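You operate a simulated robot arm through the tools that you are given. There is no shell and no other tool. Be economical: measure what you need, move in short steps, check, and stop when the job is done.

Carry out the task below with a simulated two-armed robot. There is one attempt and no reset: what you move stays moved.

TASK
Plug the short core anew with the purple core plug and pack it.
Fine: hold the core with one hand while the other pulls the grey plug; stand that at the packing end of the table; push the new plug home; stand the core in the sample carton. Set down upright: grey core plug, short core.

It is judged by the outcome, as a careful person would: the job done as asked, and still so three seconds after it is handed in. It fails if anything else is knocked over, pushed out of place, dropped, spilled or broken.

THE ROBOT
Two 7-joint arms with two-finger parallel grippers on one trunk, on a base that drives. Base frame: it is fixed to the floor where the robot stands at the start and does not move with it; the origin is under the middle of the robot, x ahead of it, y to its left, z up; the surface under the hand at the start is at about z = 85. Readings come in cm, degrees, newtons and seconds.
The left shoulder is at the start at [7, 13.3, 122.6], the right one opposite. With the tool pointing down near the work surface each hand reaches from about 10 to 64 cm from the robot's upright axis, wherever it stands, measured 20 degrees to its own side. Places, roughly: packing end of the wrapping table [60, -20, 80]; sample carton [70, -20, 90]. Payload 1.57 kg a hand.
The TCP of each hand is the grasp point between the finger pads, 3 cm short of the fingertips. In the tool frame z runs along the fingers and y along their closing line. The gripper opens to 8 cm. The fingers are 1.7 cm wide and 1.2 cm thick; the gripper's body (4 by 8.2 cm) begins 8 cm behind the TCP.
Orientation is that of the tool frame in the base frame, as a unit quaternion [x, y, z, w]. With the fingers straight down and closing along the base's y, the tool's x points along the base's -x, its y along +y and its z along -z.

THE INTERFACE
- The arms move only by the tool arm_command. It takes "left_series", "right_series" or both (then of equal length, played together; a hand with none holds still); each is a list of rows, each an object of numbers (a shift or turn left out is 0, a gripper value left out holds the last): "gripper": the closure, from 0 (fully open) to 1 (shut); "dx", "dy", "dz": the shift along the tool's x, y, z in mm; "rx", "ry", "rz": the turn, a rotation vector about the tool's x, y, z in degrees. In form: [{"gripper": .., "dx": .., "dy": .., "dz": .., "rx": .., "ry": .., "rz": ..}, ...]. A call has 1 to 12 rows; each row shifts and turns the commanded pose from where the row before left it, along the tool's axes as they then stand. Rows are played at 5 a second. More than 5 cm and 8.6 degrees between two rows, or a gripper value outside its range, and nothing of the call is played. A pose out of reach is approached as far as the arm can. The call stops where the force on the tool passes 40 N (or 10 N more than at its start, if that is more) or the arm is blocked; 0.2 s more then pass. The fingers move at their own pace (about 15.3 cm/s each) and stop on an object; they squeeze with about 43 N. The grip force told is the motor's: it shows also when the fingers shut on nothing. Time passes only in rows, and 0.2 s behind the last, so rows that do not move let the fingers close. The reply holds the time, the measured pose of the TCP, the force on the tool along the base axes, the opening and the grip force, in the units named above and with some noise, with the torque about the TCP (base axes, N m) and any sound that the robot's microphone picked up.
- Cameras (640 x 400 px; columns grow to the right, rows downward): "scene" is now at [12.76, -3.27, 142.85]; the picture's right is [-0.30, -0.95, 0.00], its down [-0.69, 0.22, -0.69] and it looks along [0.65, -0.21, -0.73] (base axes); focal length 254 px, centre (320, 200). "left" rides on the left gripper at [7.2, 0.7, -12.2] in its tool frame; the picture's right is [-0.09, 1.00, 0.00], its down [-0.84, -0.08, -0.54] and it looks along [-0.54, -0.05, 0.84] (tool axes); focal length 238 px, centre (320, 200). "right" rides on the right gripper at [7.2, -0.7, -12.2] in its tool frame; the picture's right is [0.09, 1.00, 0.00], its down [-0.84, 0.08, -0.54] and it looks along [-0.54, 0.05, 0.84] (tool axes); focal length 238 px, centre (320, 200).
- get_image(camera): a new picture of that camera. The clock stands still meanwhile.
- lift_body(by): slides the trunk up (or, below 0, down) by that many cm; the arms and the scene camera ride with it, the base frame stays. It gives what a move gives, with no picture.
- roll_base(legs): drives the robot by 1 to 6 legs, each [ahead, left, turn to the left] in cm, cm and degrees, along the robot's own axes; the way and the turn of a leg run together, so that a leg with both is an arc; at most 150 cm and 180 degrees a leg. The arms and the cameras ride along, it lands a little off, and it stops where it bumps. It gives what a move gives.
- head_to(pan, tilt): turns the head with the scene camera to pan (to the left, within 86 degrees either way) and tilt (down, from -29 to 69), counted from straight ahead of the robot. It gives what a move gives.
- measure_at(camera, pixels): there is no depth. For up to 12 entries [column, row, z] of the newest picture of that camera ("zoom" is the newest enlarged one), the place [x, y] in the base frame at which the ray of that pixel passes the height z, good to about 0.2 cm, but the place of the scene camera against the robot may be out by one fixed shift of up to 1.8 cm in any direction. The clock stands still meanwhile.
- zoom(camera, box): a new picture of the part [left, top, right, bottom] of that camera's present view, enlarged. The clock stands still meanwhile.
- close_job(): hands the job in; it is judged then, once.

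Go step by step. Measure first, check grasps and placings, and put right what went wrong. The budget is 80 turns and 58 pictures, counting those below and the enlarged ones. Unless the task says otherwise, let go and move clear before handing in, and close with one line.

The tools are called after ">>>" by a JSON object that holds its "op" and its "data". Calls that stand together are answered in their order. arm_command: Moves the arms, as the interface text tells. Its arguments: {"type":"object","properties":{"left_series":{"type":"array","items":{"type":"object","properties":{"gripper":{"type":"number"},"dx":{"type":"number"},"dy":{"type":"number"},"dz":{"type":"number"},"rx":{"type":"number"},"ry":{"type":"number"},"rz":{"type":"number"}}}},"right_series":{"type":"array","items":{"type":"object","properties":{"gripper":{"type":"number"},"dx":{"type":"number"},"dy":{"type":"number"},"dz":{"type":"number"},"rx":{"type":"number"},"ry":{"type":"number"},"rz":{"type":"number"}}}}},"required":[]} The other tools are called the same way: lift_body (by) slides the trunk up or down; roll_base (legs) drives the base; head_to (pan, tilt) turns the head that bears the scene camera; get_image (camera) takes a picture; measure_at (camera, pixels) gives the place at which the rays of pixels pass given heights; zoom (camera, box) takes an enlarged picture of a part of a camera's view; close_job () hands the job in.

At the start:

```text
t: 0.0
left_tcp_pos: [38.44, 6.29, 121.38]
left_ee_rot: [-0.001, 1.0, -0.001, 0.0]
left_force: [-0.1, 0.1, 0.2]
left_torque: [-0.02, 0.0, -0.01]
left_finger_gap: 7.98
left_finger_force: 0.1
right_tcp_pos: [38.25, -23.49, 121.78]
right_ee_rot: [0.0, 1.0, 0.0, 0.001]
right_force: [-0.6, 0.7, -0.3]
right_torque: [-0.01, 0.01, 0.0]
right_finger_gap: 8.02
right_finger_force: 0.1
trunk travel left (down, up): [-80.0, 14.0]
robot x, y, heading: [0.3, 0.15, 0.2]
head pan, tilt: [-17.6, 46.7]
```

scene: 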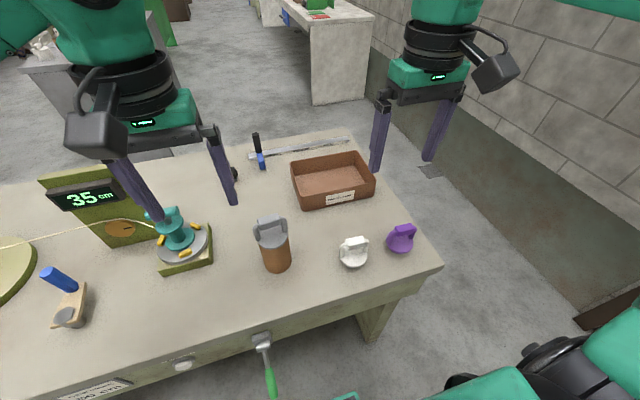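
right: 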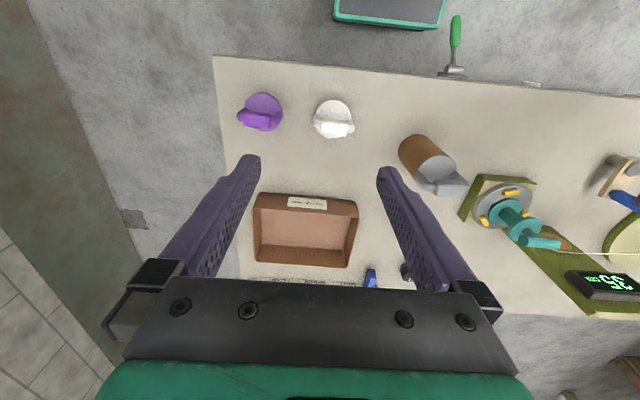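
left: 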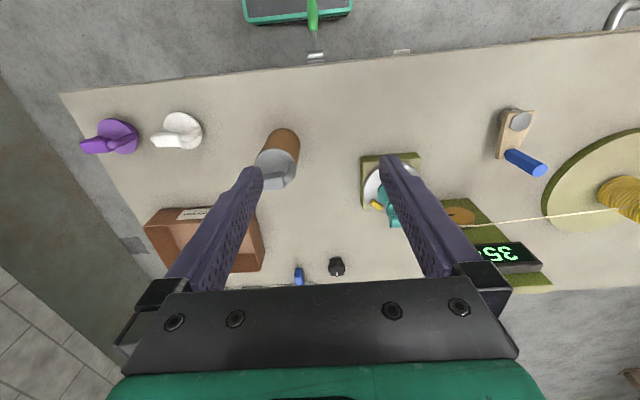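

The scene shows the core (brown cylinder with grey plug) near pixel (275,245), a white plug at (353,252), the purple plug at (400,238) and the carton at (333,180). I'll zoom in and measure.

>>> {"op": "zoom", "data": {"camera": "scene", "box": [230, 140, 450, 290]}}

>>> {"op": "measure_at", "data": {"camera": "scene", "pixels": [[277, 267, 85], [353, 264, 85], [400, 249, 85], [300, 208, 85], [375, 195, 85], [363, 152, 85], [292, 160, 85], [442, 266, 85], [277, 267, 80]]}}

>>> {"op": "measure_at", "data": {"camera": "right", "pixels": [[262, 110, 85], [333, 118, 85], [415, 145, 85], [255, 200, 85], [357, 205, 85], [350, 267, 85], [255, 258, 85], [213, 56, 85]]}}

```text
2.67 times, centred on (340, 215) of scene
```

zoom: 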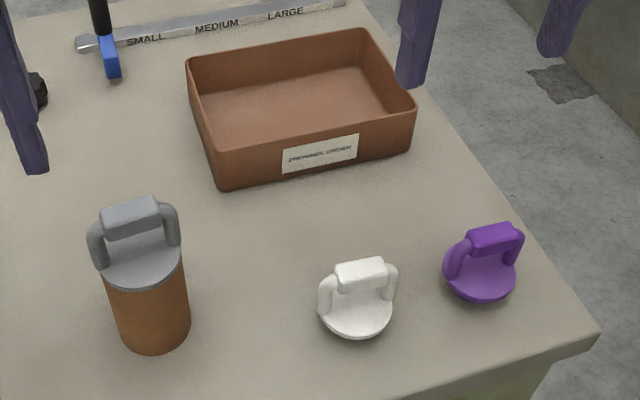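

```text
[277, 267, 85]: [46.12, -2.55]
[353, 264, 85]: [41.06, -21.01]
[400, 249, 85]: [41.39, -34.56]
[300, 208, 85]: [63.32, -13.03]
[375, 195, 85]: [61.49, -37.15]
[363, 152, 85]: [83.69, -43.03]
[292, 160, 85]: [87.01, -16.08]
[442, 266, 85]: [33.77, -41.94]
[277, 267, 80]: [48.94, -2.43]
```

```text
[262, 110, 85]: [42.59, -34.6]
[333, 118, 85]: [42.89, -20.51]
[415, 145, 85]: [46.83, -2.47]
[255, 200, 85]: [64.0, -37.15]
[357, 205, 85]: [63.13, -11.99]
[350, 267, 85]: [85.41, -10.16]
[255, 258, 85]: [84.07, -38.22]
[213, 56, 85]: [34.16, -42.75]
```

The core body is at about (46,-2.5) and the plugs near x 42; I need the true table height. I'll triangulate with the left camera.

>>> {"op": "measure_at", "data": {"camera": "left", "pixels": [[60, 93, 85], [60, 93, 80], [60, 93, 75], [179, 211, 80], [179, 211, 90]]}}

>>> {"op": "measure_at", "data": {"camera": "right", "pixels": [[213, 56, 85], [213, 56, 80], [213, 56, 75], [289, 199, 80], [289, 199, 90]]}}

>>> {"op": "measure_at", "data": {"camera": "scene", "pixels": [[442, 266, 85], [442, 266, 80], [442, 266, 75]]}}

>>> {"op": "zoom", "data": {"camera": "left", "box": [60, 80, 320, 260]}}

>>> {"op": "zoom", "data": {"camera": "right", "box": [210, 50, 480, 230]}}

```text
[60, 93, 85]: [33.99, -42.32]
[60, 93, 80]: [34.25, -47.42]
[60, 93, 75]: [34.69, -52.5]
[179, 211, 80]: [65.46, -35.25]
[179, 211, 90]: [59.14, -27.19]
```

```text
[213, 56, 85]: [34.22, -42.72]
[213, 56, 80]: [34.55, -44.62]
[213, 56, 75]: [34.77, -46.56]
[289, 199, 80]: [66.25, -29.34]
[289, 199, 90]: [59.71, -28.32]
```

```text
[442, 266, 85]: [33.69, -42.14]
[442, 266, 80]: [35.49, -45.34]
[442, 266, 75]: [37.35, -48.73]
```

```text
2.22 times, centred on (190, 170) of left
```

zoom: 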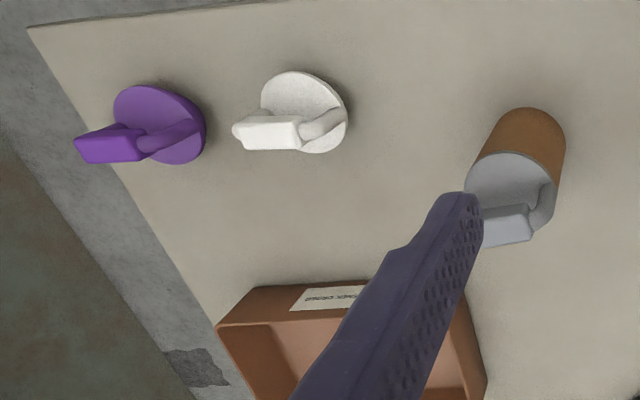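

```text
2.22 times, centred on (345, 140) of right
```

zoom: 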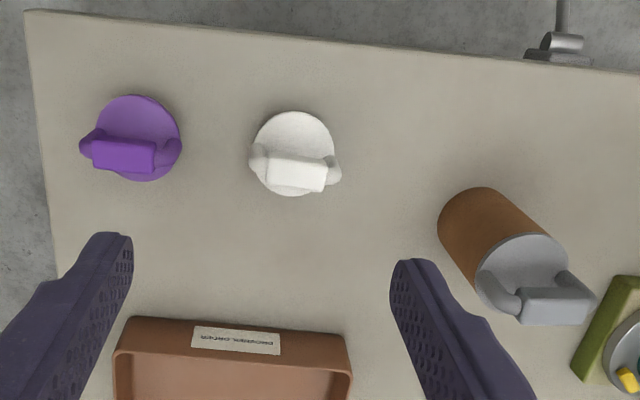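

Table height comes out at about 85 (corner agrees across cameras). Now I triangulate the core's top disc, grey bar, and purple bar and disc.

>>> {"op": "measure_at", "data": {"camera": "left", "pixels": [[276.5, 165.5, 94], [276.5, 165.5, 98], [275, 182, 98], [275, 182, 102], [95.4, 145.2, 88], [95.4, 145.2, 92], [117, 136, 86]]}}

>>> {"op": "measure_at", "data": {"camera": "right", "pixels": [[436, 171.5, 94], [436, 171.5, 98], [453, 186, 98], [453, 186, 102], [256.3, 119.7, 88], [256.3, 119.7, 92], [263, 112, 86], [417, 150, 85]]}}

>>> {"op": "measure_at", "data": {"camera": "scene", "pixels": [[273, 238, 94], [273, 238, 98], [270, 222, 98], [270, 222, 102], [404, 230, 88], [404, 230, 92], [400, 242, 86]]}}

```text
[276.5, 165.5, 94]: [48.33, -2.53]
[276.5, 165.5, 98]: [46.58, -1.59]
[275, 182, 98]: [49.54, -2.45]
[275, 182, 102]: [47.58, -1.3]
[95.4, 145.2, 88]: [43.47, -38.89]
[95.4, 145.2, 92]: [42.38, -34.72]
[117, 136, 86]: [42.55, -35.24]
```

```text
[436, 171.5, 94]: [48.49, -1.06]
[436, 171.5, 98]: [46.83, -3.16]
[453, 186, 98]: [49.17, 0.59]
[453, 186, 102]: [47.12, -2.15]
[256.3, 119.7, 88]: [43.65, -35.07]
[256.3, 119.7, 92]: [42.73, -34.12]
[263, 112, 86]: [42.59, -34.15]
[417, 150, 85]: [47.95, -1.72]
```

```text
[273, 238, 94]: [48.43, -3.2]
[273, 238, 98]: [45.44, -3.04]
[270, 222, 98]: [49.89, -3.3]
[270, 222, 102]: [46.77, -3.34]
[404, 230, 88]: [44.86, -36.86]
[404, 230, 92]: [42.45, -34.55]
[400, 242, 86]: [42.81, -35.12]
```

The estimates: core axis about (47.6,-2), plug disc z≈96, grey bar z≈101; purple bar about (42.4,-34,92.6); bars run along y. I tilt the left hand forward 50° to hold the core body from the front and yaw the right hand 90° so it pinches the bars along x.

>>> {"op": "arm_command", "data": {"left_series": [{"ry": -4.55, "gripper": 0}, {"ry": -4.55}, {"ry": -4.55}, {"ry": -4.55}, {"ry": -4.55}, {"ry": -4.55}, {"ry": -4.55}, {"ry": -4.55}, {"ry": -4.55}, {"ry": -4.55}, {"ry": -4.5}], "right_series": [{"rz": -8.2, "gripper": 0}, {"rz": -8.2}, {"rz": -8.2}, {"rz": -8.2}, {"rz": -8.2}, {"rz": -8.2}, {"rz": -8.2}, {"rz": -8.2}, {"rz": -8.2}, {"rz": -8.2}, {"rz": -8}]}}

```text
t: 2.4
left_tcp_pos: [38.47, 6.3, 121.31]
left_ee_rot: [-0.001, 0.906, -0.001, 0.423]
left_force: [-0.5, 0.8, 0.3]
left_torque: [-0.02, 0.03, -0.01]
left_finger_gap: 8.0
left_finger_force: 0.0
right_tcp_pos: [19.76, -6.4, 123.09]
right_ee_rot: [-0.706, 0.708, -0.001, -0.001]
right_force: [-0.6, 0.0, -0.4]
right_torque: [0.02, 0.0, 0.02]
right_finger_gap: 7.97
right_finger_force: 0.1
right hand out of reach, approached as far as the arm can: row 4, 5, 6, 7, 8, 9, 10, 11
trunk travel left (down, up): [-80.0, 14.0]
robot x, y, heading: [-0.06, -0.05, 0.1]
head pan, tilt: [-17.6, 46.7]
```

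The right hand reached the yaw but not the position, since it is too high for this posture. I'll lower its command by 12 cm, where reach is better.

>>> {"op": "arm_command", "data": {"right_series": [{"dz": 30}, {"dz": 30}, {"dz": 30}, {"dz": 30}, {}]}}

```text
t: 3.6
left_tcp_pos: [38.42, 6.18, 121.35]
left_ee_rot: [-0.002, 0.906, 0.001, 0.423]
left_force: [-0.2, 0.2, -0.1]
left_torque: [-0.01, 0.04, -0.04]
left_finger_gap: 8.0
left_finger_force: 0.2
right_tcp_pos: [18.98, -5.94, 111.23]
right_ee_rot: [0.707, -0.707, 0.0, 0.001]
right_force: [0.2, 0.4, 0.8]
right_torque: [0.03, 0.02, -0.03]
right_finger_gap: 7.98
right_finger_force: 0.1
right hand out of reach, approached as far as the arm can: row 1, 3
trunk travel left (down, up): [-80.0, 14.0]
robot x, y, heading: [-0.1, -0.03, -0.0]
head pan, tilt: [-17.6, 46.7]
```

The right hand sits at (19,-6,111) with the wanted yaw. Tool x is now base -y and tool y is base -x, so I'll move it out towards (40,-22).

>>> {"op": "arm_command", "data": {"right_series": [{"dy": -35, "dx": 26}, {"dy": -35, "dx": 26}, {"dy": -35, "dx": 26}, {"dy": -35, "dx": 26}, {"dy": -35, "dx": 26}, {"dy": -35, "dx": 26}, {}]}}

```text
t: 5.2
left_tcp_pos: [38.47, 6.2, 121.27]
left_ee_rot: [0.0, 0.906, 0.0, 0.423]
left_force: [-0.4, -0.5, 0.8]
left_torque: [0.02, 0.02, -0.05]
left_finger_gap: 7.99
left_finger_force: 0.0
right_tcp_pos: [19.05, -6.08, 111.24]
right_ee_rot: [0.707, -0.707, 0.001, 0.0]
right_force: [-0.4, 0.3, -0.3]
right_torque: [-0.01, -0.01, -0.01]
right_finger_gap: 8.03
right_finger_force: 0.1
right hand out of reach, approached as far as the arm can: row 1, 2, 3, 4, 5, 6
trunk travel left (down, up): [-80.0, 14.0]
robot x, y, heading: [0.56, 0.07, -0.0]
head pan, tilt: [-17.6, 46.7]
```

That yaw direction is blocked by a joint limit. I'll unwind it, then go the other way round (tool x towards +y).

>>> {"op": "arm_command", "data": {"right_series": [{"rz": 8.2}, {"rz": 8.2}, {"rz": 8.2}, {"rz": 8.2}, {"rz": 8.2}, {"rz": 8.2}, {"rz": 8.2}, {"rz": 8.2}, {"rz": 8.2}, {"rz": 8.2}, {"rz": 8}]}}

```text
t: 6.6
left_tcp_pos: [38.46, 6.2, 121.28]
left_ee_rot: [-0.001, 0.906, 0.0, 0.423]
left_force: [0.6, 0.4, -0.1]
left_torque: [0.0, -0.01, 0.01]
left_finger_gap: 8.0
left_finger_force: 0.1
right_tcp_pos: [19.29, -6.34, 111.35]
right_ee_rot: [-0.376, 0.927, -0.005, 0.002]
right_force: [9.5, -8.5, 2.3]
right_torque: [1.02, 1.43, 1.13]
right_finger_gap: 8.01
right_finger_force: 0.0
trunk travel left (down, up): [-80.0, 14.0]
robot x, y, heading: [0.03, -0.01, -0.0]
head pan, tilt: [-17.6, 46.7]
stopped in row 6 (right hand): the force on the tool passed its limit at 97 N (the readings are from after the stop); the commanded pose is now the measured one
```

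The right hand touched something (force towards +x,-y) while turning close to the body. I'll back off along that force direction (tool -y), away from the trunk.

>>> {"op": "arm_command", "data": {"right_series": [{"dy": -20}, {"dy": -30}, {"dy": -40}, {"dy": -40}, {"dy": -40}, {}]}}

>>> {"op": "get_image", "data": {"camera": "right"}}

```text
t: 8.0
left_tcp_pos: [38.54, 6.21, 121.28]
left_ee_rot: [-0.001, 0.906, 0.0, 0.423]
left_force: [0.4, -0.2, -0.2]
left_torque: [-0.01, 0.01, -0.01]
left_finger_gap: 7.97
left_finger_force: 0.0
right_tcp_pos: [31.16, -18.44, 111.33]
right_ee_rot: [-0.375, 0.927, -0.005, 0.002]
right_force: [0.1, -0.4, 1.2]
right_torque: [0.0, -0.04, -0.02]
right_finger_gap: 8.0
right_finger_force: 0.1
trunk travel left (down, up): [-80.0, 14.0]
robot x, y, heading: [0.11, -0.06, 0.0]
head pan, tilt: [-17.6, 46.7]
```

```text
51 pictures are left
```

right: 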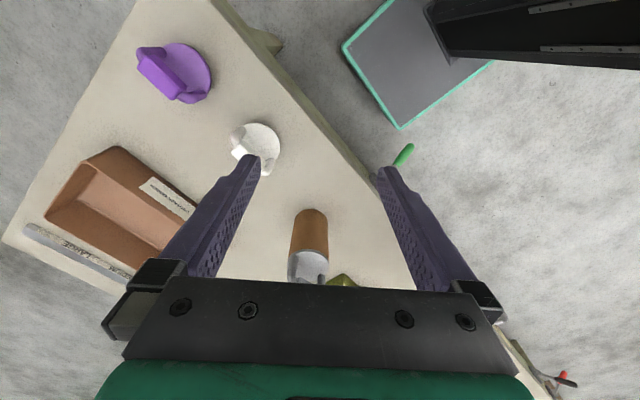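

Free now at (31,-18). I'll turn the other way, shifting outward first (dx negative is +x,+y here; a bit of -y via dy).

>>> {"op": "arm_command", "data": {"right_series": [{"dy": -30}, {"dy": -30}, {"rz": 8.5}, {"rz": 8.5}, {"rz": 8.5}, {"rz": 8.5}, {"rz": 8.5}, {"rz": 8.5}, {"rz": 8.5}, {"rz": 8.5}, {"rz": 8.5}, {"rz": 8.5}]}}

>>> {"op": "arm_command", "data": {"right_series": [{"rz": 8.2}, {"rz": 8.2}, {"rz": 8.2}, {"rz": 8.2}, {"rz": 8.2}, {"rz": 8}, {}]}}

```text
t: 10.6
left_tcp_pos: [38.5, 6.26, 121.36]
left_ee_rot: [-0.001, 0.906, 0.0, 0.423]
left_force: [-0.2, 1.0, -0.4]
left_torque: [0.01, 0.03, 0.03]
left_finger_gap: 7.98
left_finger_force: 0.1
right_tcp_pos: [32.89, -18.64, 111.61]
right_ee_rot: [0.351, 0.936, -0.004, 0.004]
right_force: [0.7, -0.1, 0.1]
right_torque: [-0.02, 0.02, 0.01]
right_finger_gap: 8.02
right_finger_force: 0.1
right hand out of reach, approached as far as the arm can: row 1, 2
trunk travel left (down, up): [-80.0, 14.0]
robot x, y, heading: [0.07, 0.2, -0.1]
head pan, tilt: [-17.6, 46.7]
```

```text
t: 12.2
left_tcp_pos: [38.45, 6.13, 121.22]
left_ee_rot: [-0.001, 0.906, 0.001, 0.423]
left_force: [-0.5, -1.1, 0.1]
left_torque: [0.03, 0.0, -0.04]
left_finger_gap: 8.0
left_finger_force: 0.1
right_tcp_pos: [32.85, -18.61, 111.56]
right_ee_rot: [0.707, 0.707, -0.001, 0.006]
right_force: [0.8, 0.6, 0.4]
right_torque: [0.03, 0.02, -0.02]
right_finger_gap: 8.03
right_finger_force: 0.1
trunk travel left (down, up): [-80.0, 14.0]
robot x, y, heading: [0.11, -0.03, -0.2]
head pan, tilt: [-17.6, 46.7]
```

The right hand now points down closing along base x, with tool x = +y and tool y = +x. I'll move it out of the way first (towards (43,-32)), which also tests its reach.

>>> {"op": "arm_command", "data": {"right_series": [{"dx": -35, "dy": 25}, {"dx": -35, "dy": 25}, {"dx": -35, "dy": 25}, {"dx": -35, "dy": 25}, {}]}}

```text
t: 13.4
left_tcp_pos: [38.46, 6.17, 121.22]
left_ee_rot: [-0.001, 0.906, 0.0, 0.422]
left_force: [0.0, -0.2, 0.0]
left_torque: [-0.01, 0.02, 0.04]
left_finger_gap: 8.01
left_finger_force: 0.0
right_tcp_pos: [42.81, -32.52, 111.67]
right_ee_rot: [0.706, 0.708, -0.001, 0.005]
right_force: [-0.3, 0.5, 0.2]
right_torque: [-0.03, 0.01, -0.01]
right_finger_gap: 8.01
right_finger_force: 0.0
trunk travel left (down, up): [-80.0, 14.0]
robot x, y, heading: [-0.09, -0.16, 0.0]
head pan, tilt: [-17.6, 46.7]
```

Reach is good. Next, the left hand goes to a standoff at (37.4,-2,97.8) behind the core.

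>>> {"op": "arm_command", "data": {"left_series": [{"dx": 31, "dy": -13.7, "dz": 23.8}, {"dx": 31, "dy": -13.7, "dz": 23.8}, {"dx": 31, "dy": -13.7, "dz": 23.8}, {"dx": 31, "dy": -13.7, "dz": 23.8}, {"dx": 31, "dy": -13.7, "dz": 23.8}, {"dx": 31, "dy": -13.7, "dz": 23.8}, {}]}}

>>> {"op": "get_image", "data": {"camera": "left"}}

>>> {"op": "get_image", "data": {"camera": "scene"}}

>>> {"op": "get_image", "data": {"camera": "right"}}

```text
t: 15.0
left_tcp_pos: [37.51, -2.09, 97.86]
left_ee_rot: [0.0, 0.906, 0.0, 0.423]
left_force: [-1.0, -0.3, 0.8]
left_torque: [0.01, -0.02, -0.02]
left_finger_gap: 8.01
left_finger_force: 0.1
right_tcp_pos: [42.87, -32.42, 111.61]
right_ee_rot: [0.707, 0.707, -0.001, 0.006]
right_force: [-0.6, -0.3, -0.3]
right_torque: [0.0, -0.03, 0.01]
right_finger_gap: 7.98
right_finger_force: 0.1
trunk travel left (down, up): [-80.0, 14.0]
robot x, y, heading: [0.17, -0.04, 0.0]
head pan, tilt: [-17.6, 46.7]
```

```text
50 pictures are left
```

left: 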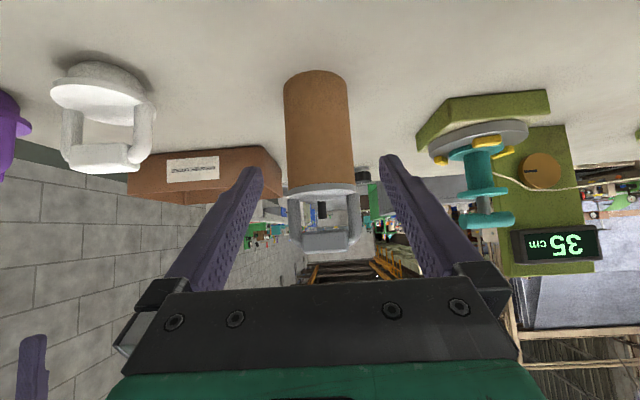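

```text
49 pictures are left
```

scene: 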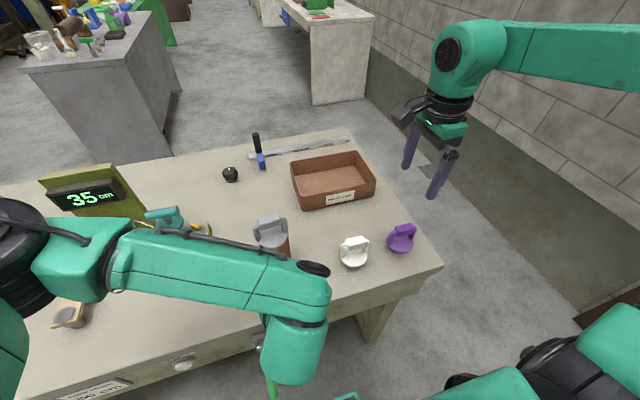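

```text
48 pictures are left
```

right: 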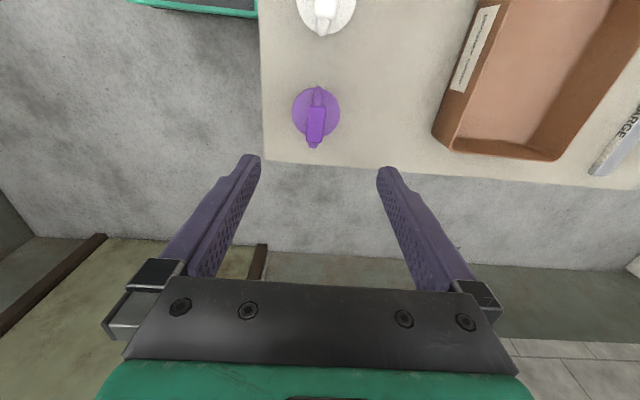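

The core is centred between the left fingers (columns 285–352, finger mid 321). I'll measure its width and axis from this picture.

>>> {"op": "measure_at", "data": {"camera": "left", "pixels": [[284, 90, 88], [348, 88, 88], [286, 140, 91], [351, 140, 91], [286, 185, 95], [354, 185, 95], [290, 225, 101], [360, 225, 101], [316, 72, 85]]}}

>>> {"op": "measure_at", "data": {"camera": "right", "pixels": [[315, 112, 87.4], [316, 108, 92.5], [315, 145, 92.5], [307, 120, 92.5], [324, 120, 92.5], [292, 113, 87.4], [340, 113, 87.4], [338, 35, 85], [476, 55, 91]]}}

```text
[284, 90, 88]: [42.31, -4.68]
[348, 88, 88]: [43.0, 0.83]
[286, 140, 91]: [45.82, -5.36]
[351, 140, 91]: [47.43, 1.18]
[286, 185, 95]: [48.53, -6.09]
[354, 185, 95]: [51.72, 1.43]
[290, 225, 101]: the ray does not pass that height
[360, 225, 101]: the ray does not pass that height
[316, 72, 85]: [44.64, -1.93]
```

```text
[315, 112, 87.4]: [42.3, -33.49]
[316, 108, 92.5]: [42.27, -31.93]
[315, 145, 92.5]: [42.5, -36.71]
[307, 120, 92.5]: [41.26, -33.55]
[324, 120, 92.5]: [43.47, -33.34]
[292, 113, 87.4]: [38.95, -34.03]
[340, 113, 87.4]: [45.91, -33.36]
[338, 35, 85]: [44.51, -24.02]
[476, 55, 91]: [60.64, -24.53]
```

Core axis ≈ (47.8,-2.1), diameter ≈ 6.6 cm. I'll advance the left hand 12.5 cm along its tool z and check before closing.

>>> {"op": "arm_command", "data": {"left_series": [{"dz": 25}, {"dz": 25}, {"dz": 25}, {"dz": 25}, {"dz": 25}, {}]}}

>>> {"op": "get_image", "data": {"camera": "left"}}

>>> {"op": "get_image", "data": {"camera": "scene"}}

```text
t: 16.4
left_tcp_pos: [47.14, -2.02, 89.83]
left_ee_rot: [-0.001, 0.906, 0.001, 0.423]
left_force: [0.6, 0.6, -0.1]
left_torque: [0.01, 0.01, -0.02]
left_finger_gap: 7.99
left_finger_force: 0.0
right_tcp_pos: [42.87, -32.59, 111.68]
right_ee_rot: [0.707, 0.707, -0.001, 0.005]
right_force: [0.4, -0.7, 0.2]
right_torque: [0.05, -0.05, -0.02]
right_finger_gap: 8.0
right_finger_force: 0.1
trunk travel left (down, up): [-80.0, 14.0]
robot x, y, heading: [-0.02, 0.44, -0.1]
head pan, tilt: [-17.6, 46.7]
```

```text
47 pictures are left
```

left: 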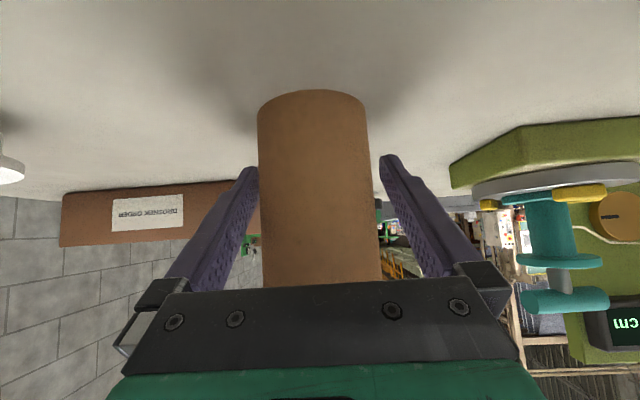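

```text
46 pictures are left
```

scene: 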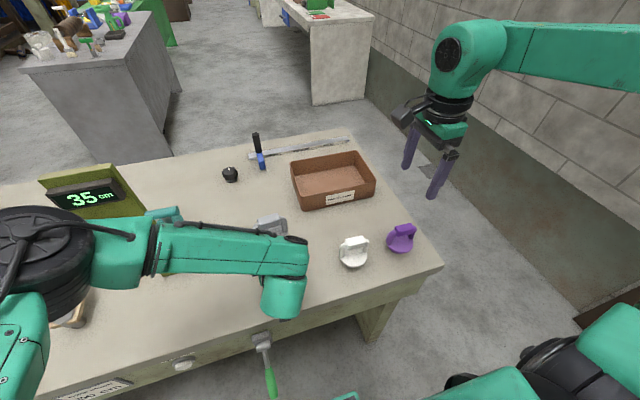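

The core is centred between the fingers (edges 259/377, fingers 258/380). Closing the left gripper.

>>> {"op": "arm_command", "data": {"left_series": [{"gripper": 0.15}, {"gripper": 0.3}, {"gripper": 1}, {}, {}]}}

```text
t: 17.6
left_tcp_pos: [47.03, -2.01, 89.83]
left_ee_rot: [-0.001, 0.906, 0.001, 0.422]
left_force: [0.1, 0.2, 0.4]
left_torque: [0.0, -0.01, -0.02]
left_finger_gap: 6.73
left_finger_force: 42.8
right_tcp_pos: [42.79, -32.47, 111.67]
right_ee_rot: [0.706, 0.708, -0.002, 0.005]
right_force: [-0.8, 0.4, 0.8]
right_torque: [0.03, 0.01, 0.02]
right_finger_gap: 8.0
right_finger_force: 0.1
trunk travel left (down, up): [-80.0, 14.0]
robot x, y, heading: [-0.05, -0.24, 0.1]
head pan, tilt: [-17.6, 46.7]
```

Core held (gap 6.73). Before crossing over with the right hand, I'll check the left forearm's place.

>>> {"op": "measure_at", "data": {"camera": "scene", "pixels": [[305, 243, 105], [305, 243, 110], [305, 243, 115], [305, 243, 120], [300, 310, 105], [160, 240, 115], [160, 225, 120]]}}

>>> {"op": "arm_command", "data": {"right_series": [{"dx": 30, "dy": 7, "dz": -20, "gripper": 0.35}, {"dx": 40, "dy": 7, "dz": -20}, {"dx": 40, "dy": 7}, {"dx": 40, "dy": 7}, {}]}}

>>> {"op": "get_image", "data": {"camera": "right"}}

>>> {"op": "get_image", "data": {"camera": "scene"}}

```text
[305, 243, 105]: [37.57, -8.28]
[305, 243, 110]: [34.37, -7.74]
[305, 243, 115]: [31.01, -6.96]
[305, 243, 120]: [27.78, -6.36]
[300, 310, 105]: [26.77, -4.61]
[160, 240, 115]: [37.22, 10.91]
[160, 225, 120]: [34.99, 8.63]
```

```text
t: 18.8
left_tcp_pos: [47.21, -2.13, 89.78]
left_ee_rot: [0.0, 0.906, 0.0, 0.423]
left_force: [-0.8, -0.6, -0.1]
left_torque: [0.1, -0.02, 0.0]
left_finger_gap: 6.68
left_finger_force: 43.1
right_tcp_pos: [45.72, -17.6, 115.55]
right_ee_rot: [0.707, 0.707, 0.001, 0.005]
right_force: [0.5, 0.5, -0.3]
right_torque: [-0.03, -0.02, -0.02]
right_finger_gap: 5.21
right_finger_force: 0.1
trunk travel left (down, up): [-80.0, 14.0]
robot x, y, heading: [-0.26, -0.32, -0.0]
head pan, tilt: [-17.6, 46.7]
```

```text
45 pictures are left
```

right: 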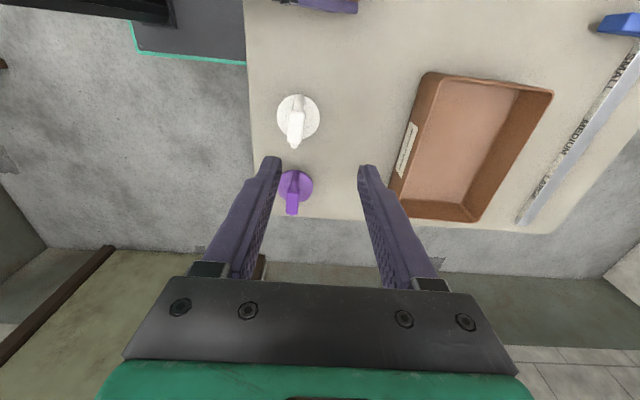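

```text
44 pictures are left
```

scene: 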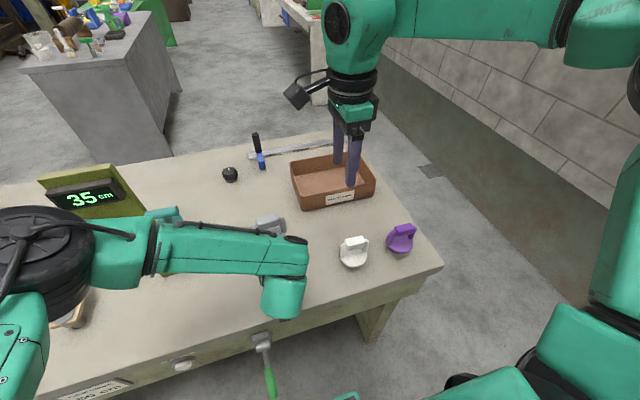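

Left forearm front edge is at x≈35, and the right hand will be at x≥43: clear. Moving over the core at z≈115.

>>> {"op": "arm_command", "data": {"right_series": [{"dx": 39, "dy": 5}, {"dx": 39, "dy": 5}, {"dx": 39, "dy": 5}, {"dx": 38, "dy": 6}, {}]}}

>>> {"op": "get_image", "data": {"camera": "right"}}

>>> {"op": "get_image", "data": {"camera": "scene"}}

```text
t: 20.0
left_tcp_pos: [46.97, -2.08, 89.84]
left_ee_rot: [0.0, 0.906, 0.0, 0.423]
left_force: [-2.0, 0.9, 0.7]
left_torque: [0.12, 0.03, 0.07]
left_finger_gap: 6.67
left_finger_force: 42.6
right_tcp_pos: [43.82, -8.01, 114.53]
right_ee_rot: [0.707, 0.707, 0.0, 0.005]
right_force: [0.5, 0.4, -0.3]
right_torque: [0.01, 0.01, -0.01]
right_finger_gap: 5.22
right_finger_force: 0.0
right hand out of reach, approached as far as the arm can: row 2, 3, 4
trunk travel left (down, up): [-80.0, 14.0]
robot x, y, heading: [-0.14, 0.18, -0.0]
head pan, tilt: [-17.6, 46.7]
```

```text
43 pictures are left
```

right: 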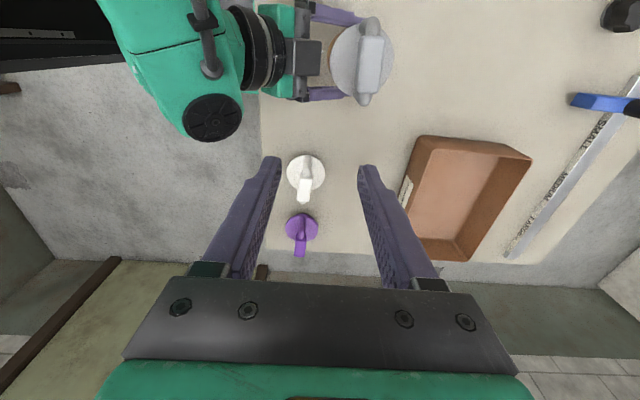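

```text
42 pictures are left
```

scene: 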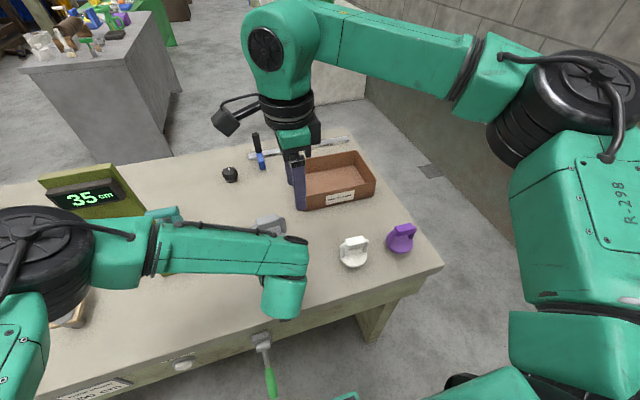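

The right wrist limit stops it at y≈-8 at this height; the core's grey bar is visible at (370,60). I'll test whether the limit eases lower down, at x≈56 (clear of the core).

>>> {"op": "arm_command", "data": {"right_series": [{"dx": -40, "dy": 30}, {"dx": -40, "dy": 40}, {"dy": 40, "dz": 30}, {"dz": 40}, {"dz": 40}, {"dx": 40}, {"dx": 40}, {"dx": 40}, {"dx": 15}, {}]}}

```text
refused: row 2 steps farther than a row can; nothing moved
```

>>> {"op": "arm_command", "data": {"right_series": [{"dx": -35, "dy": 30}, {"dx": -35, "dy": 30}, {"dy": 40, "dz": 25}, {"dy": 10, "dz": 40}, {"dz": 45}, {"dx": 40}, {"dx": 40}, {"dx": 35}, {"dx": 10}, {}]}}

```text
t: 22.2
left_tcp_pos: [47.03, -2.03, 89.87]
left_ee_rot: [-0.001, 0.906, 0.001, 0.423]
left_force: [0.2, -0.1, 2.7]
left_torque: [0.08, -0.04, 0.01]
left_finger_gap: 6.68
left_finger_force: 42.8
right_tcp_pos: [46.34, -10.03, 105.01]
right_ee_rot: [0.707, 0.707, 0.0, 0.005]
right_force: [0.0, -0.6, -0.1]
right_torque: [0.0, 0.01, -0.03]
right_finger_gap: 5.19
right_finger_force: 0.1
right hand out of reach, approached as far as the arm can: row 3, 4, 5, 6, 7, 8, 9
trunk travel left (down, up): [-80.0, 14.0]
robot x, y, heading: [0.08, 0.09, -0.0]
head pan, tilt: [-17.6, 46.7]
```

The limit holds here too. Instead I'll tilt the right hand 40° so it points left and down, with closing still along x; that keeps its wrist further right. Backing off and up first, then tilting.

>>> {"op": "arm_command", "data": {"right_series": [{"dx": -40, "dz": -20}, {"dx": -40, "dz": -20}, {"ry": 8}, {"ry": 8}, {"ry": 8}, {"ry": 8}, {"ry": 8}, {}]}}

```text
t: 24.0
left_tcp_pos: [47.01, -2.1, 89.93]
left_ee_rot: [-0.001, 0.907, 0.0, 0.422]
left_force: [-1.4, 0.2, 1.2]
left_torque: [0.05, 0.0, 0.04]
left_finger_gap: 6.69
left_finger_force: 42.8
right_tcp_pos: [46.48, -17.87, 108.84]
right_ee_rot: [0.665, 0.666, 0.242, -0.237]
right_force: [-0.2, 0.1, 0.0]
right_torque: [0.02, 0.01, -0.02]
right_finger_gap: 5.22
right_finger_force: 0.1
trunk travel left (down, up): [-80.0, 14.0]
robot x, y, heading: [0.2, -0.23, -0.2]
head pan, tilt: [-17.6, 46.7]
```

Tilt is right (tool z ≈ (0,0.64,-0.77)). Moving to a pre-grasp 6 cm short of the bar.

>>> {"op": "arm_command", "data": {"right_series": [{"dx": 24, "dy": 4, "dz": 34}, {"dx": 24, "dy": 5, "dz": 34}, {"dx": 24, "dy": 4, "dz": 34}, {}]}}

>>> {"op": "get_image", "data": {"camera": "right"}}

>>> {"op": "get_image", "data": {"camera": "scene"}}

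```text
t: 25.0
left_tcp_pos: [47.15, -2.0, 89.85]
left_ee_rot: [0.0, 0.906, 0.001, 0.422]
left_force: [1.0, 0.6, 0.9]
left_torque: [0.18, 0.0, 0.01]
left_finger_gap: 6.7
left_finger_force: 44.1
right_tcp_pos: [47.63, -5.8, 105.58]
right_ee_rot: [0.665, 0.666, 0.241, -0.237]
right_force: [-0.7, -0.2, 1.0]
right_torque: [0.0, -0.03, 0.04]
right_finger_gap: 5.18
right_finger_force: 0.1
trunk travel left (down, up): [-80.0, 14.0]
robot x, y, heading: [0.27, 0.14, -0.3]
head pan, tilt: [-17.6, 46.7]
```

```text
41 pictures are left
```

right: 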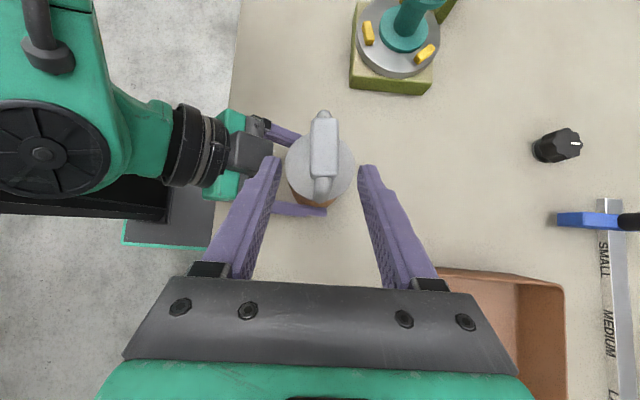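

```text
40 pictures are left
```

scene: 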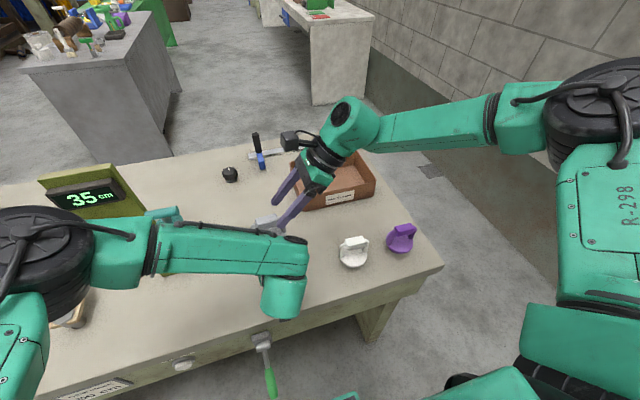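

The bar is aligned at column ~323, between fingers (finger mid ~320). Checking its exact place.

>>> {"op": "measure_at", "data": {"camera": "right", "pixels": [[312, 145, 101.5], [337, 145, 101.5], [324, 118, 101.5], [323, 178, 101.5], [286, 165, 96], [354, 165, 96], [322, 160, 101.5]]}}

>>> {"op": "zoom", "data": {"camera": "right", "box": [240, 90, 400, 230]}}

```text
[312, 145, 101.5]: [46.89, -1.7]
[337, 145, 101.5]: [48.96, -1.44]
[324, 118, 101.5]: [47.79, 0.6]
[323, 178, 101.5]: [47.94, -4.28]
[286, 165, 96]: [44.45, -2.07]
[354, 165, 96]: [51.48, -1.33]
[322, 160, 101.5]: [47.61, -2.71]
```

```text
2.86 times, centred on (320, 160) of right
```

zoom: 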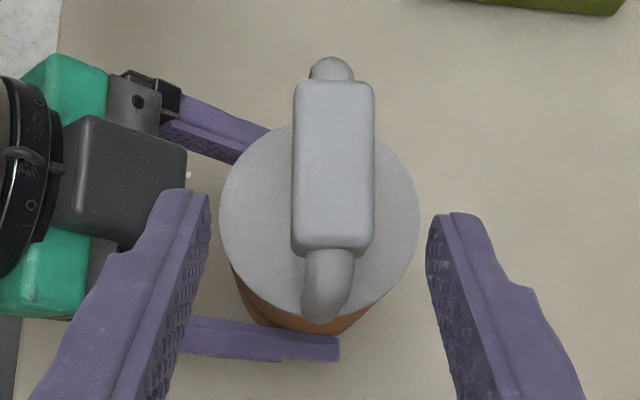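

Bar centre ≈ (47.9,-1.9), width ~2.1 cm. Advancing 6 cm along the tool and closing on it.

>>> {"op": "arm_command", "data": {"right_series": [{"dy": 2.5, "dz": 20}, {"dz": 20}, {"dz": 20}, {}, {"gripper": 0.6}, {"gripper": 1}, {}, {}]}}

>>> {"op": "zoom", "data": {"camera": "right", "box": [240, 90, 400, 230]}}

```text
t: 26.8
left_tcp_pos: [47.14, -2.12, 89.74]
left_ee_rot: [0.0, 0.906, 0.0, 0.423]
left_force: [1.2, -1.2, 1.0]
left_torque: [0.23, 0.03, -0.67]
left_finger_gap: 6.62
left_finger_force: 43.3
right_tcp_pos: [47.88, -2.06, 101.01]
right_ee_rot: [0.664, 0.667, 0.241, -0.237]
right_force: [-2.3, 1.7, 0.7]
right_torque: [0.01, 0.43, 0.66]
right_finger_gap: 2.17
right_finger_force: 34.9
trunk travel left (down, up): [-80.0, 14.0]
robot x, y, heading: [-0.27, -0.22, 0.2]
head pan, tilt: [-17.6, 46.7]
```

```text
2.86 times, centred on (320, 160) of right
```

zoom: 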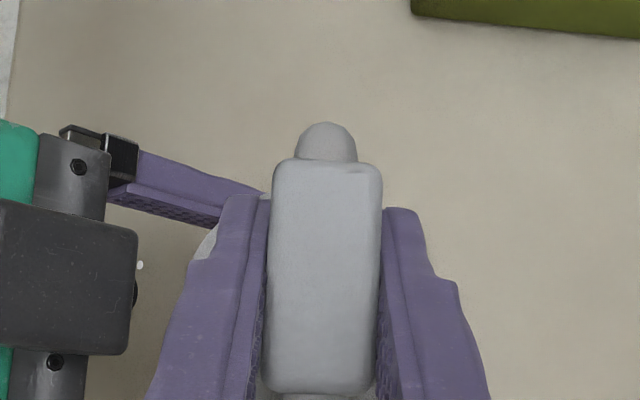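

Bar gripped (gap 2.17). Pulling straight up in small steps while the left holds the core.

>>> {"op": "arm_command", "data": {"right_series": [{"dx": 1.9, "dz": -2.3}, {"dx": 1.9, "dz": -2.3}, {"dx": 1.9, "dz": -2.3}, {"dx": 1.9, "dz": -2.3}, {"dx": 3.2, "dz": -3.85}, {"dx": 3.2, "dz": -3.85}, {"dx": 3.2, "dz": -3.85}, {"dx": 3.2, "dz": -3.85}]}}

>>> {"op": "get_image", "data": {"camera": "right"}}

```text
t: 28.6
left_tcp_pos: [47.22, -2.12, 89.95]
left_ee_rot: [-0.001, 0.906, 0.0, 0.423]
left_force: [1.3, -0.7, 4.5]
left_torque: [0.14, -0.04, -0.04]
left_finger_gap: 6.62
left_finger_force: 42.9
right_tcp_pos: [47.96, -2.08, 104.31]
right_ee_rot: [0.664, 0.667, 0.241, -0.236]
right_force: [-0.3, -0.7, -1.1]
right_torque: [0.02, -0.03, 0.02]
right_finger_gap: 2.13
right_finger_force: 35.0
trunk travel left (down, up): [-80.0, 14.0]
robot x, y, heading: [-0.12, -0.4, 0.3]
head pan, tilt: [-17.6, 46.7]
```

```text
37 pictures are left
```

right: 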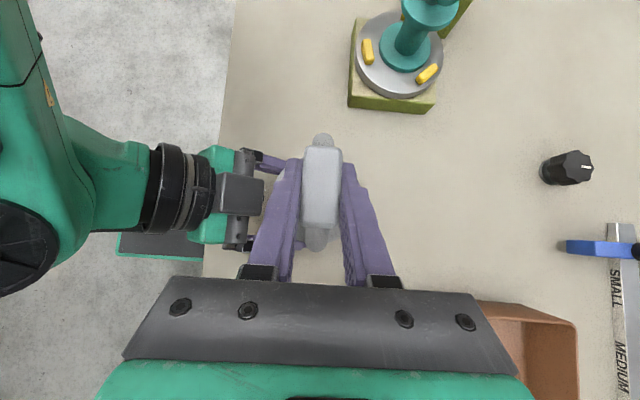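

Forces fell to near zero after 3.2 cm, so the plug seems to be free. Raising 4 cm more and checking.

>>> {"op": "arm_command", "data": {"right_series": [{"dx": 6.4, "dz": -7.7}, {"dx": 6.4, "dz": -7.7}, {"dx": 6.4, "dz": -7.7}, {"dx": 6.4, "dz": -7.7}, {}]}}

>>> {"op": "zoom", "data": {"camera": "scene", "box": [210, 110, 390, 250]}}

>>> {"op": "get_image", "data": {"camera": "right"}}

```text
t: 29.8
left_tcp_pos: [46.98, -2.07, 89.93]
left_ee_rot: [-0.001, 0.906, 0.001, 0.423]
left_force: [1.3, 0.0, 3.4]
left_torque: [0.15, -0.01, -0.03]
left_finger_gap: 6.62
left_finger_force: 43.1
right_tcp_pos: [48.03, -2.01, 108.28]
right_ee_rot: [0.665, 0.666, 0.241, -0.237]
right_force: [0.0, -0.7, -1.3]
right_torque: [0.04, 0.01, 0.03]
right_finger_gap: 2.13
right_finger_force: 34.4
trunk travel left (down, up): [-80.0, 14.0]
robot x, y, heading: [0.1, 0.19, -0.2]
head pan, tilt: [-17.6, 46.7]
```

```text
2.86 times, centred on (300, 180) of scene
```

zoom: 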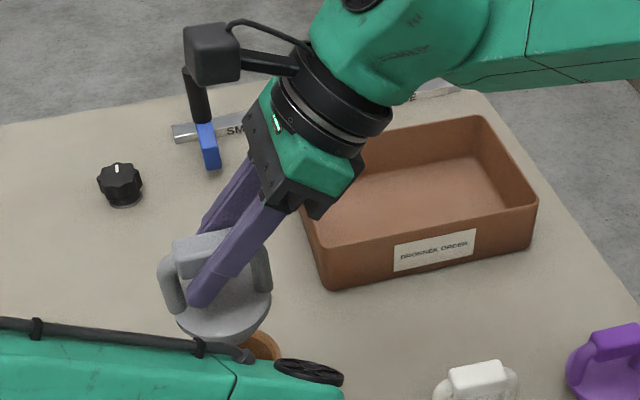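

```text
35 pictures are left
```

right: 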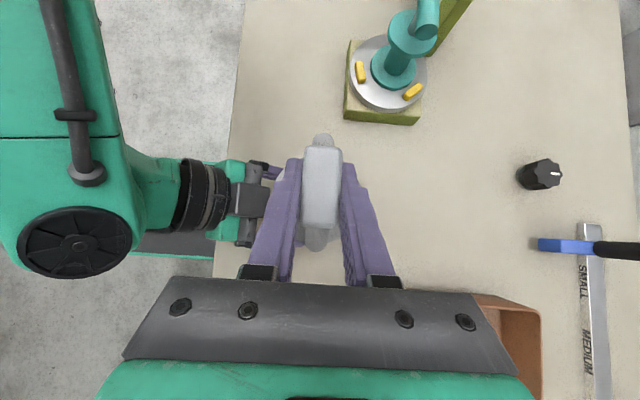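

The grey plug is out and held clear of the core. Carrying it to (53.5,-25), free table at the packing end between the carton and the other plugs.

>>> {"op": "arm_command", "data": {"right_series": [{"dx": -29.9, "dy": 9.2, "dz": -24}, {"dx": -29.9, "dy": 9.2, "dz": -24}, {"dx": -29.9, "dy": 9.2, "dz": -24}, {"dx": -29.9, "dy": 9.2, "dz": -24}, {"dx": -29.9, "dy": 9.2, "dz": -24}, {"dx": -29.9, "dy": 9.2, "dz": -24}, {}]}}

>>> {"op": "get_image", "data": {"camera": "scene"}}

>>> {"op": "get_image", "data": {"camera": "right"}}

```text
t: 31.4
left_tcp_pos: [47.02, -2.05, 89.94]
left_ee_rot: [0.0, 0.907, -0.001, 0.422]
left_force: [0.0, 0.4, 3.1]
left_torque: [0.14, 0.01, 0.01]
left_finger_gap: 6.6
left_finger_force: 43.4
right_tcp_pos: [53.61, -25.12, 107.9]
right_ee_rot: [0.664, 0.667, 0.24, -0.238]
right_force: [0.3, 0.8, -0.9]
right_torque: [0.02, -0.01, 0.05]
right_finger_gap: 2.14
right_finger_force: 34.6
trunk travel left (down, up): [-80.0, 14.0]
robot x, y, heading: [-0.27, 0.09, -0.0]
head pan, tilt: [-17.6, 46.7]
```

```text
34 pictures are left
```

scene: 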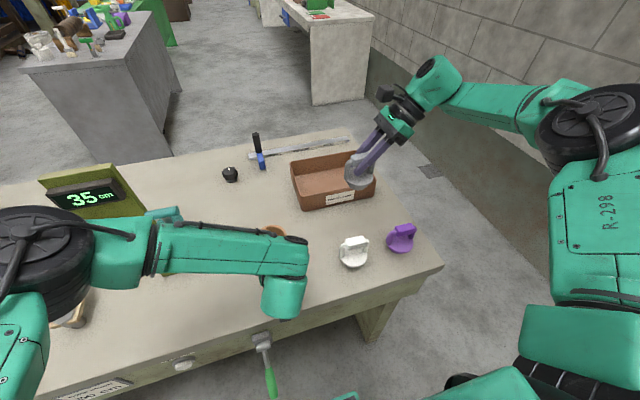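

```text
33 pictures are left
```

right: 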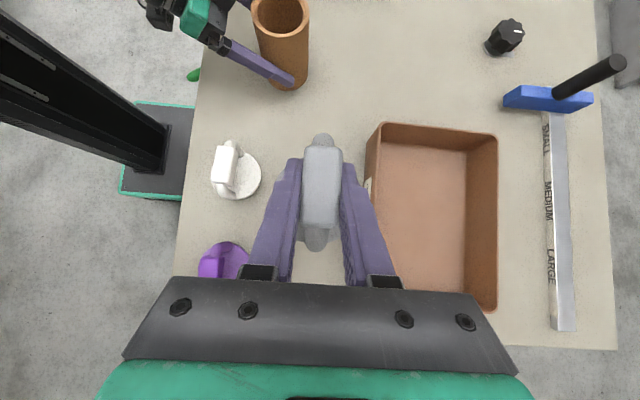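

The core is open and the drop spot is clear. Measuring carton walls, white plug and core top from here.

>>> {"op": "measure_at", "data": {"camera": "right", "pixels": [[382, 124, 91], [498, 136, 91], [497, 310, 91], [281, 15, 95.5], [235, 185, 86], [281, 78, 85], [460, 280, 85.5], [470, 155, 85.5]]}}

>>> {"op": "arm_command", "data": {"right_series": [{"dx": -19.1, "dz": 23.1}, {"dx": -19.1, "dz": 23.1}, {"dx": -19.1, "dz": 23.1}, {"dx": -19.1, "dz": 23.1}, {"dx": -9.6, "dz": 11.6}, {}]}}

>>> {"op": "zoom", "data": {"camera": "scene", "box": [290, 140, 450, 280]}}

```text
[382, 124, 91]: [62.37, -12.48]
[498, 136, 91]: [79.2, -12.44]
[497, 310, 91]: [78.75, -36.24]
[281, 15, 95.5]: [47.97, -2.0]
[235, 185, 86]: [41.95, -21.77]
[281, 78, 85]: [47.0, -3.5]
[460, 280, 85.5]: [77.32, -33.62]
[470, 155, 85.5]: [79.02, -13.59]
```

```text
t: 32.8
left_tcp_pos: [47.05, -2.08, 89.86]
left_ee_rot: [-0.001, 0.906, 0.001, 0.424]
left_force: [-0.2, 0.2, 2.7]
left_torque: [0.12, 0.05, -0.01]
left_finger_gap: 6.61
left_finger_force: 42.9
right_tcp_pos: [51.43, -24.61, 95.9]
right_ee_rot: [0.665, 0.666, 0.24, -0.238]
right_force: [-0.7, 0.2, -1.3]
right_torque: [-0.01, -0.02, 0.01]
right_finger_gap: 2.13
right_finger_force: 34.4
right hand out of reach, approached as far as the arm can: row 3, 4, 5
trunk travel left (down, up): [-80.0, 14.0]
robot x, y, heading: [-0.0, -0.15, -0.0]
head pan, tilt: [-17.6, 46.7]
```

```text
2.86 times, centred on (370, 210) of scene
```

zoom: 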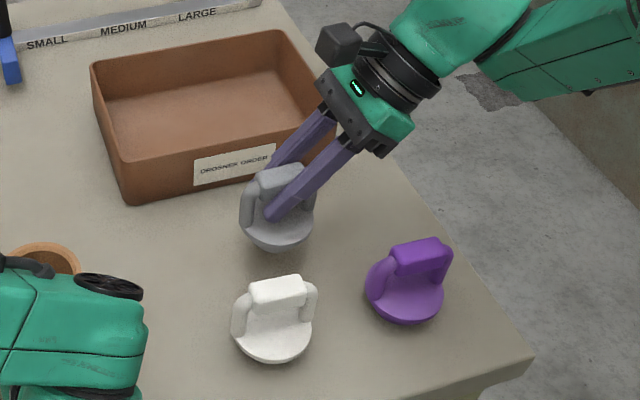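

Reach limits the right hand at (51.4,-24.6,95.9). I'll shift to (50.5,-27.5), equally clear of the white and purple plugs, and lower until contact.

>>> {"op": "arm_command", "data": {"right_series": [{"dx": -22.4, "dy": -9, "dz": -18.5}, {"dx": -6.4, "dz": 7.7}, {"dx": -6.4, "dz": 7.7}, {"dx": -3.2, "dz": 3.9}, {}]}}

>>> {"op": "zoom", "data": {"camera": "scene", "box": [290, 140, 450, 280]}}

```text
t: 34.0
left_tcp_pos: [47.06, -2.11, 89.85]
left_ee_rot: [-0.002, 0.906, 0.001, 0.422]
left_force: [-0.5, 0.0, 1.0]
left_torque: [0.1, 0.02, -0.01]
left_finger_gap: 6.61
left_finger_force: 43.2
right_tcp_pos: [49.51, -27.22, 94.13]
right_ee_rot: [0.665, 0.666, 0.242, -0.237]
right_force: [-0.4, -0.5, -1.1]
right_torque: [0.0, 0.01, -0.02]
right_finger_gap: 2.14
right_finger_force: 34.3
right hand out of reach, approached as far as the arm can: row 2, 3, 4
trunk travel left (down, up): [-80.0, 14.0]
robot x, y, heading: [0.11, 0.13, 0.3]
head pan, tilt: [-17.6, 46.7]
```

```text
2.86 times, centred on (370, 210) of scene
```

zoom: 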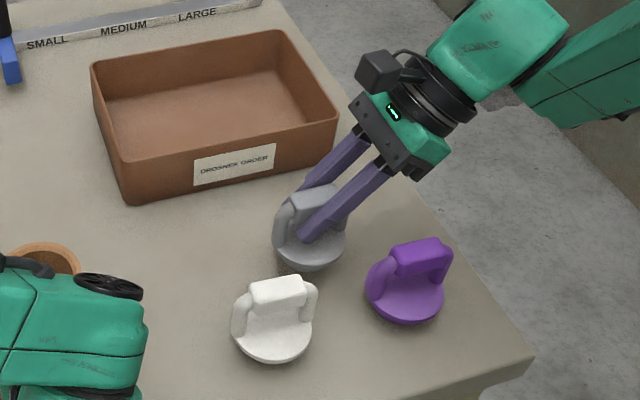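

The limits match full arm extension from the shoulder, so a spot nearer y=-20 reaches further. I'll raise it and shift to (52,-20.5), then lower.

>>> {"op": "arm_command", "data": {"right_series": [{"dx": 25.5, "dz": -30.8}, {"dx": 25.9, "dy": 12.5, "dz": 21.4}, {"dx": 25.8, "dy": 12.5, "dz": 21.3}, {}, {"dx": -12.8, "dz": 15.4}, {"dx": -12.8, "dz": 15.4}, {"dx": -3.2, "dz": 3.9}, {}]}}

>>> {"op": "zoom", "data": {"camera": "scene", "box": [290, 140, 450, 280]}}

```text
t: 35.8
left_tcp_pos: [47.05, -1.92, 89.88]
left_ee_rot: [-0.001, 0.906, 0.0, 0.423]
left_force: [0.9, 0.9, 1.6]
left_torque: [0.13, 0.03, -0.04]
left_finger_gap: 6.63
left_finger_force: 42.9
right_tcp_pos: [50.91, -20.51, 94.48]
right_ee_rot: [0.664, 0.667, 0.241, -0.237]
right_force: [0.2, 0.6, -1.0]
right_torque: [-0.01, -0.02, 0.01]
right_finger_gap: 2.13
right_finger_force: 34.7
right hand out of reach, approached as far as the arm can: row 6
trunk travel left (down, up): [-80.0, 14.0]
robot x, y, heading: [0.1, 0.17, -0.0]
head pan, tilt: [-17.6, 46.7]
```

```text
2.86 times, centred on (370, 210) of scene
```

zoom: 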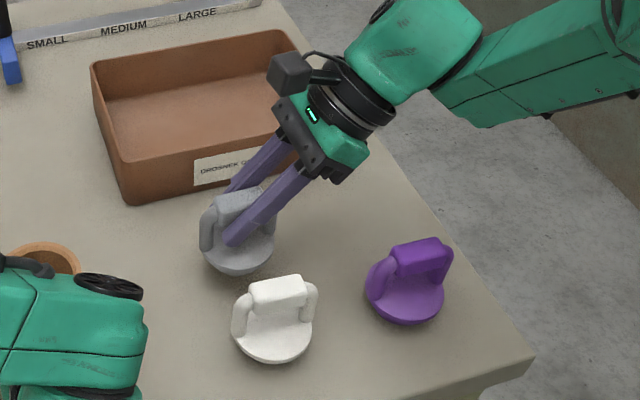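

Still ~2 cm too high at the reach limit. I'll shift to about (50.5,-15.7), farther from the white plug and nearer the shoulder, then lower to contact.

>>> {"op": "arm_command", "data": {"right_series": [{"dx": 6.4, "dz": -7.7}, {"dx": 37, "dy": -4, "dz": 30.6}, {}, {"dx": -6.4, "dz": 7.7}, {"dx": -6.4, "dz": 7.7}, {"dx": -3.2, "dz": 3.9}, {"dx": -1.9, "dz": 2.3}, {}]}}

```text
t: 37.6
left_tcp_pos: [47.16, -2.13, 89.81]
left_ee_rot: [-0.001, 0.906, 0.0, 0.422]
left_force: [-0.5, -0.2, 0.8]
left_torque: [0.06, 0.0, 0.04]
left_finger_gap: 6.61
left_finger_force: 43.1
right_tcp_pos: [49.63, -16.01, 93.4]
right_ee_rot: [0.665, 0.666, 0.241, -0.236]
right_force: [-0.6, -0.7, -1.1]
right_torque: [0.0, 0.01, 0.02]
right_finger_gap: 2.16
right_finger_force: 34.2
right hand out of reach, approached as far as the arm can: row 5, 6
trunk travel left (down, up): [-80.0, 14.0]
robot x, y, heading: [0.24, 0.06, 0.1]
head pan, tilt: [-17.6, 46.7]
```

Now at (49.6,-16,93.4); nearly down. Lowering further in 3 mm steps with a slight pull back in x, until contact.

>>> {"op": "arm_command", "data": {"right_series": [{"dx": -1.9, "dy": -4, "dz": 2.3}, {"dx": -1.9, "dy": -2, "dz": 2.3}, {"dx": -1.3, "dz": 1.5}, {"dx": -1.3, "dz": 1.5}, {}]}}

>>> {"op": "zoom", "data": {"camera": "scene", "box": [270, 160, 430, 280]}}

```text
t: 38.8
left_tcp_pos: [47.08, -2.06, 89.87]
left_ee_rot: [-0.001, 0.907, 0.001, 0.422]
left_force: [0.0, -0.5, 0.2]
left_torque: [0.04, 0.03, 0.0]
left_finger_gap: 6.65
left_finger_force: 43.2
right_tcp_pos: [48.96, -16.05, 92.64]
right_ee_rot: [0.665, 0.666, 0.241, -0.237]
right_force: [0.6, 0.3, -1.9]
right_torque: [-0.02, 0.02, 0.05]
right_finger_gap: 2.15
right_finger_force: 34.6
right hand out of reach, approached as far as the arm can: row 4
trunk travel left (down, up): [-80.0, 14.0]
robot x, y, heading: [0.13, -0.06, 0.1]
head pan, tilt: [-17.6, 46.7]
```

```text
3.33 times, centred on (350, 220) of scene
```

zoom: 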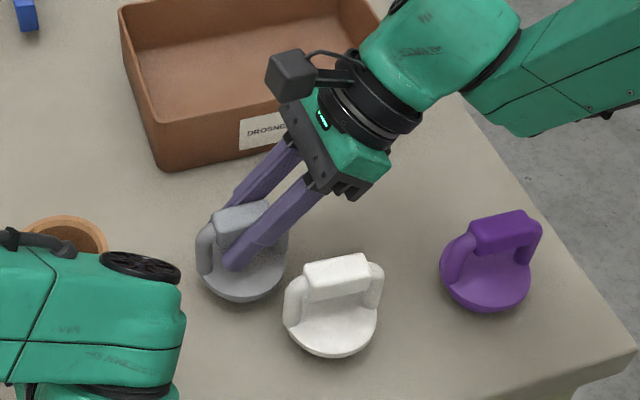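

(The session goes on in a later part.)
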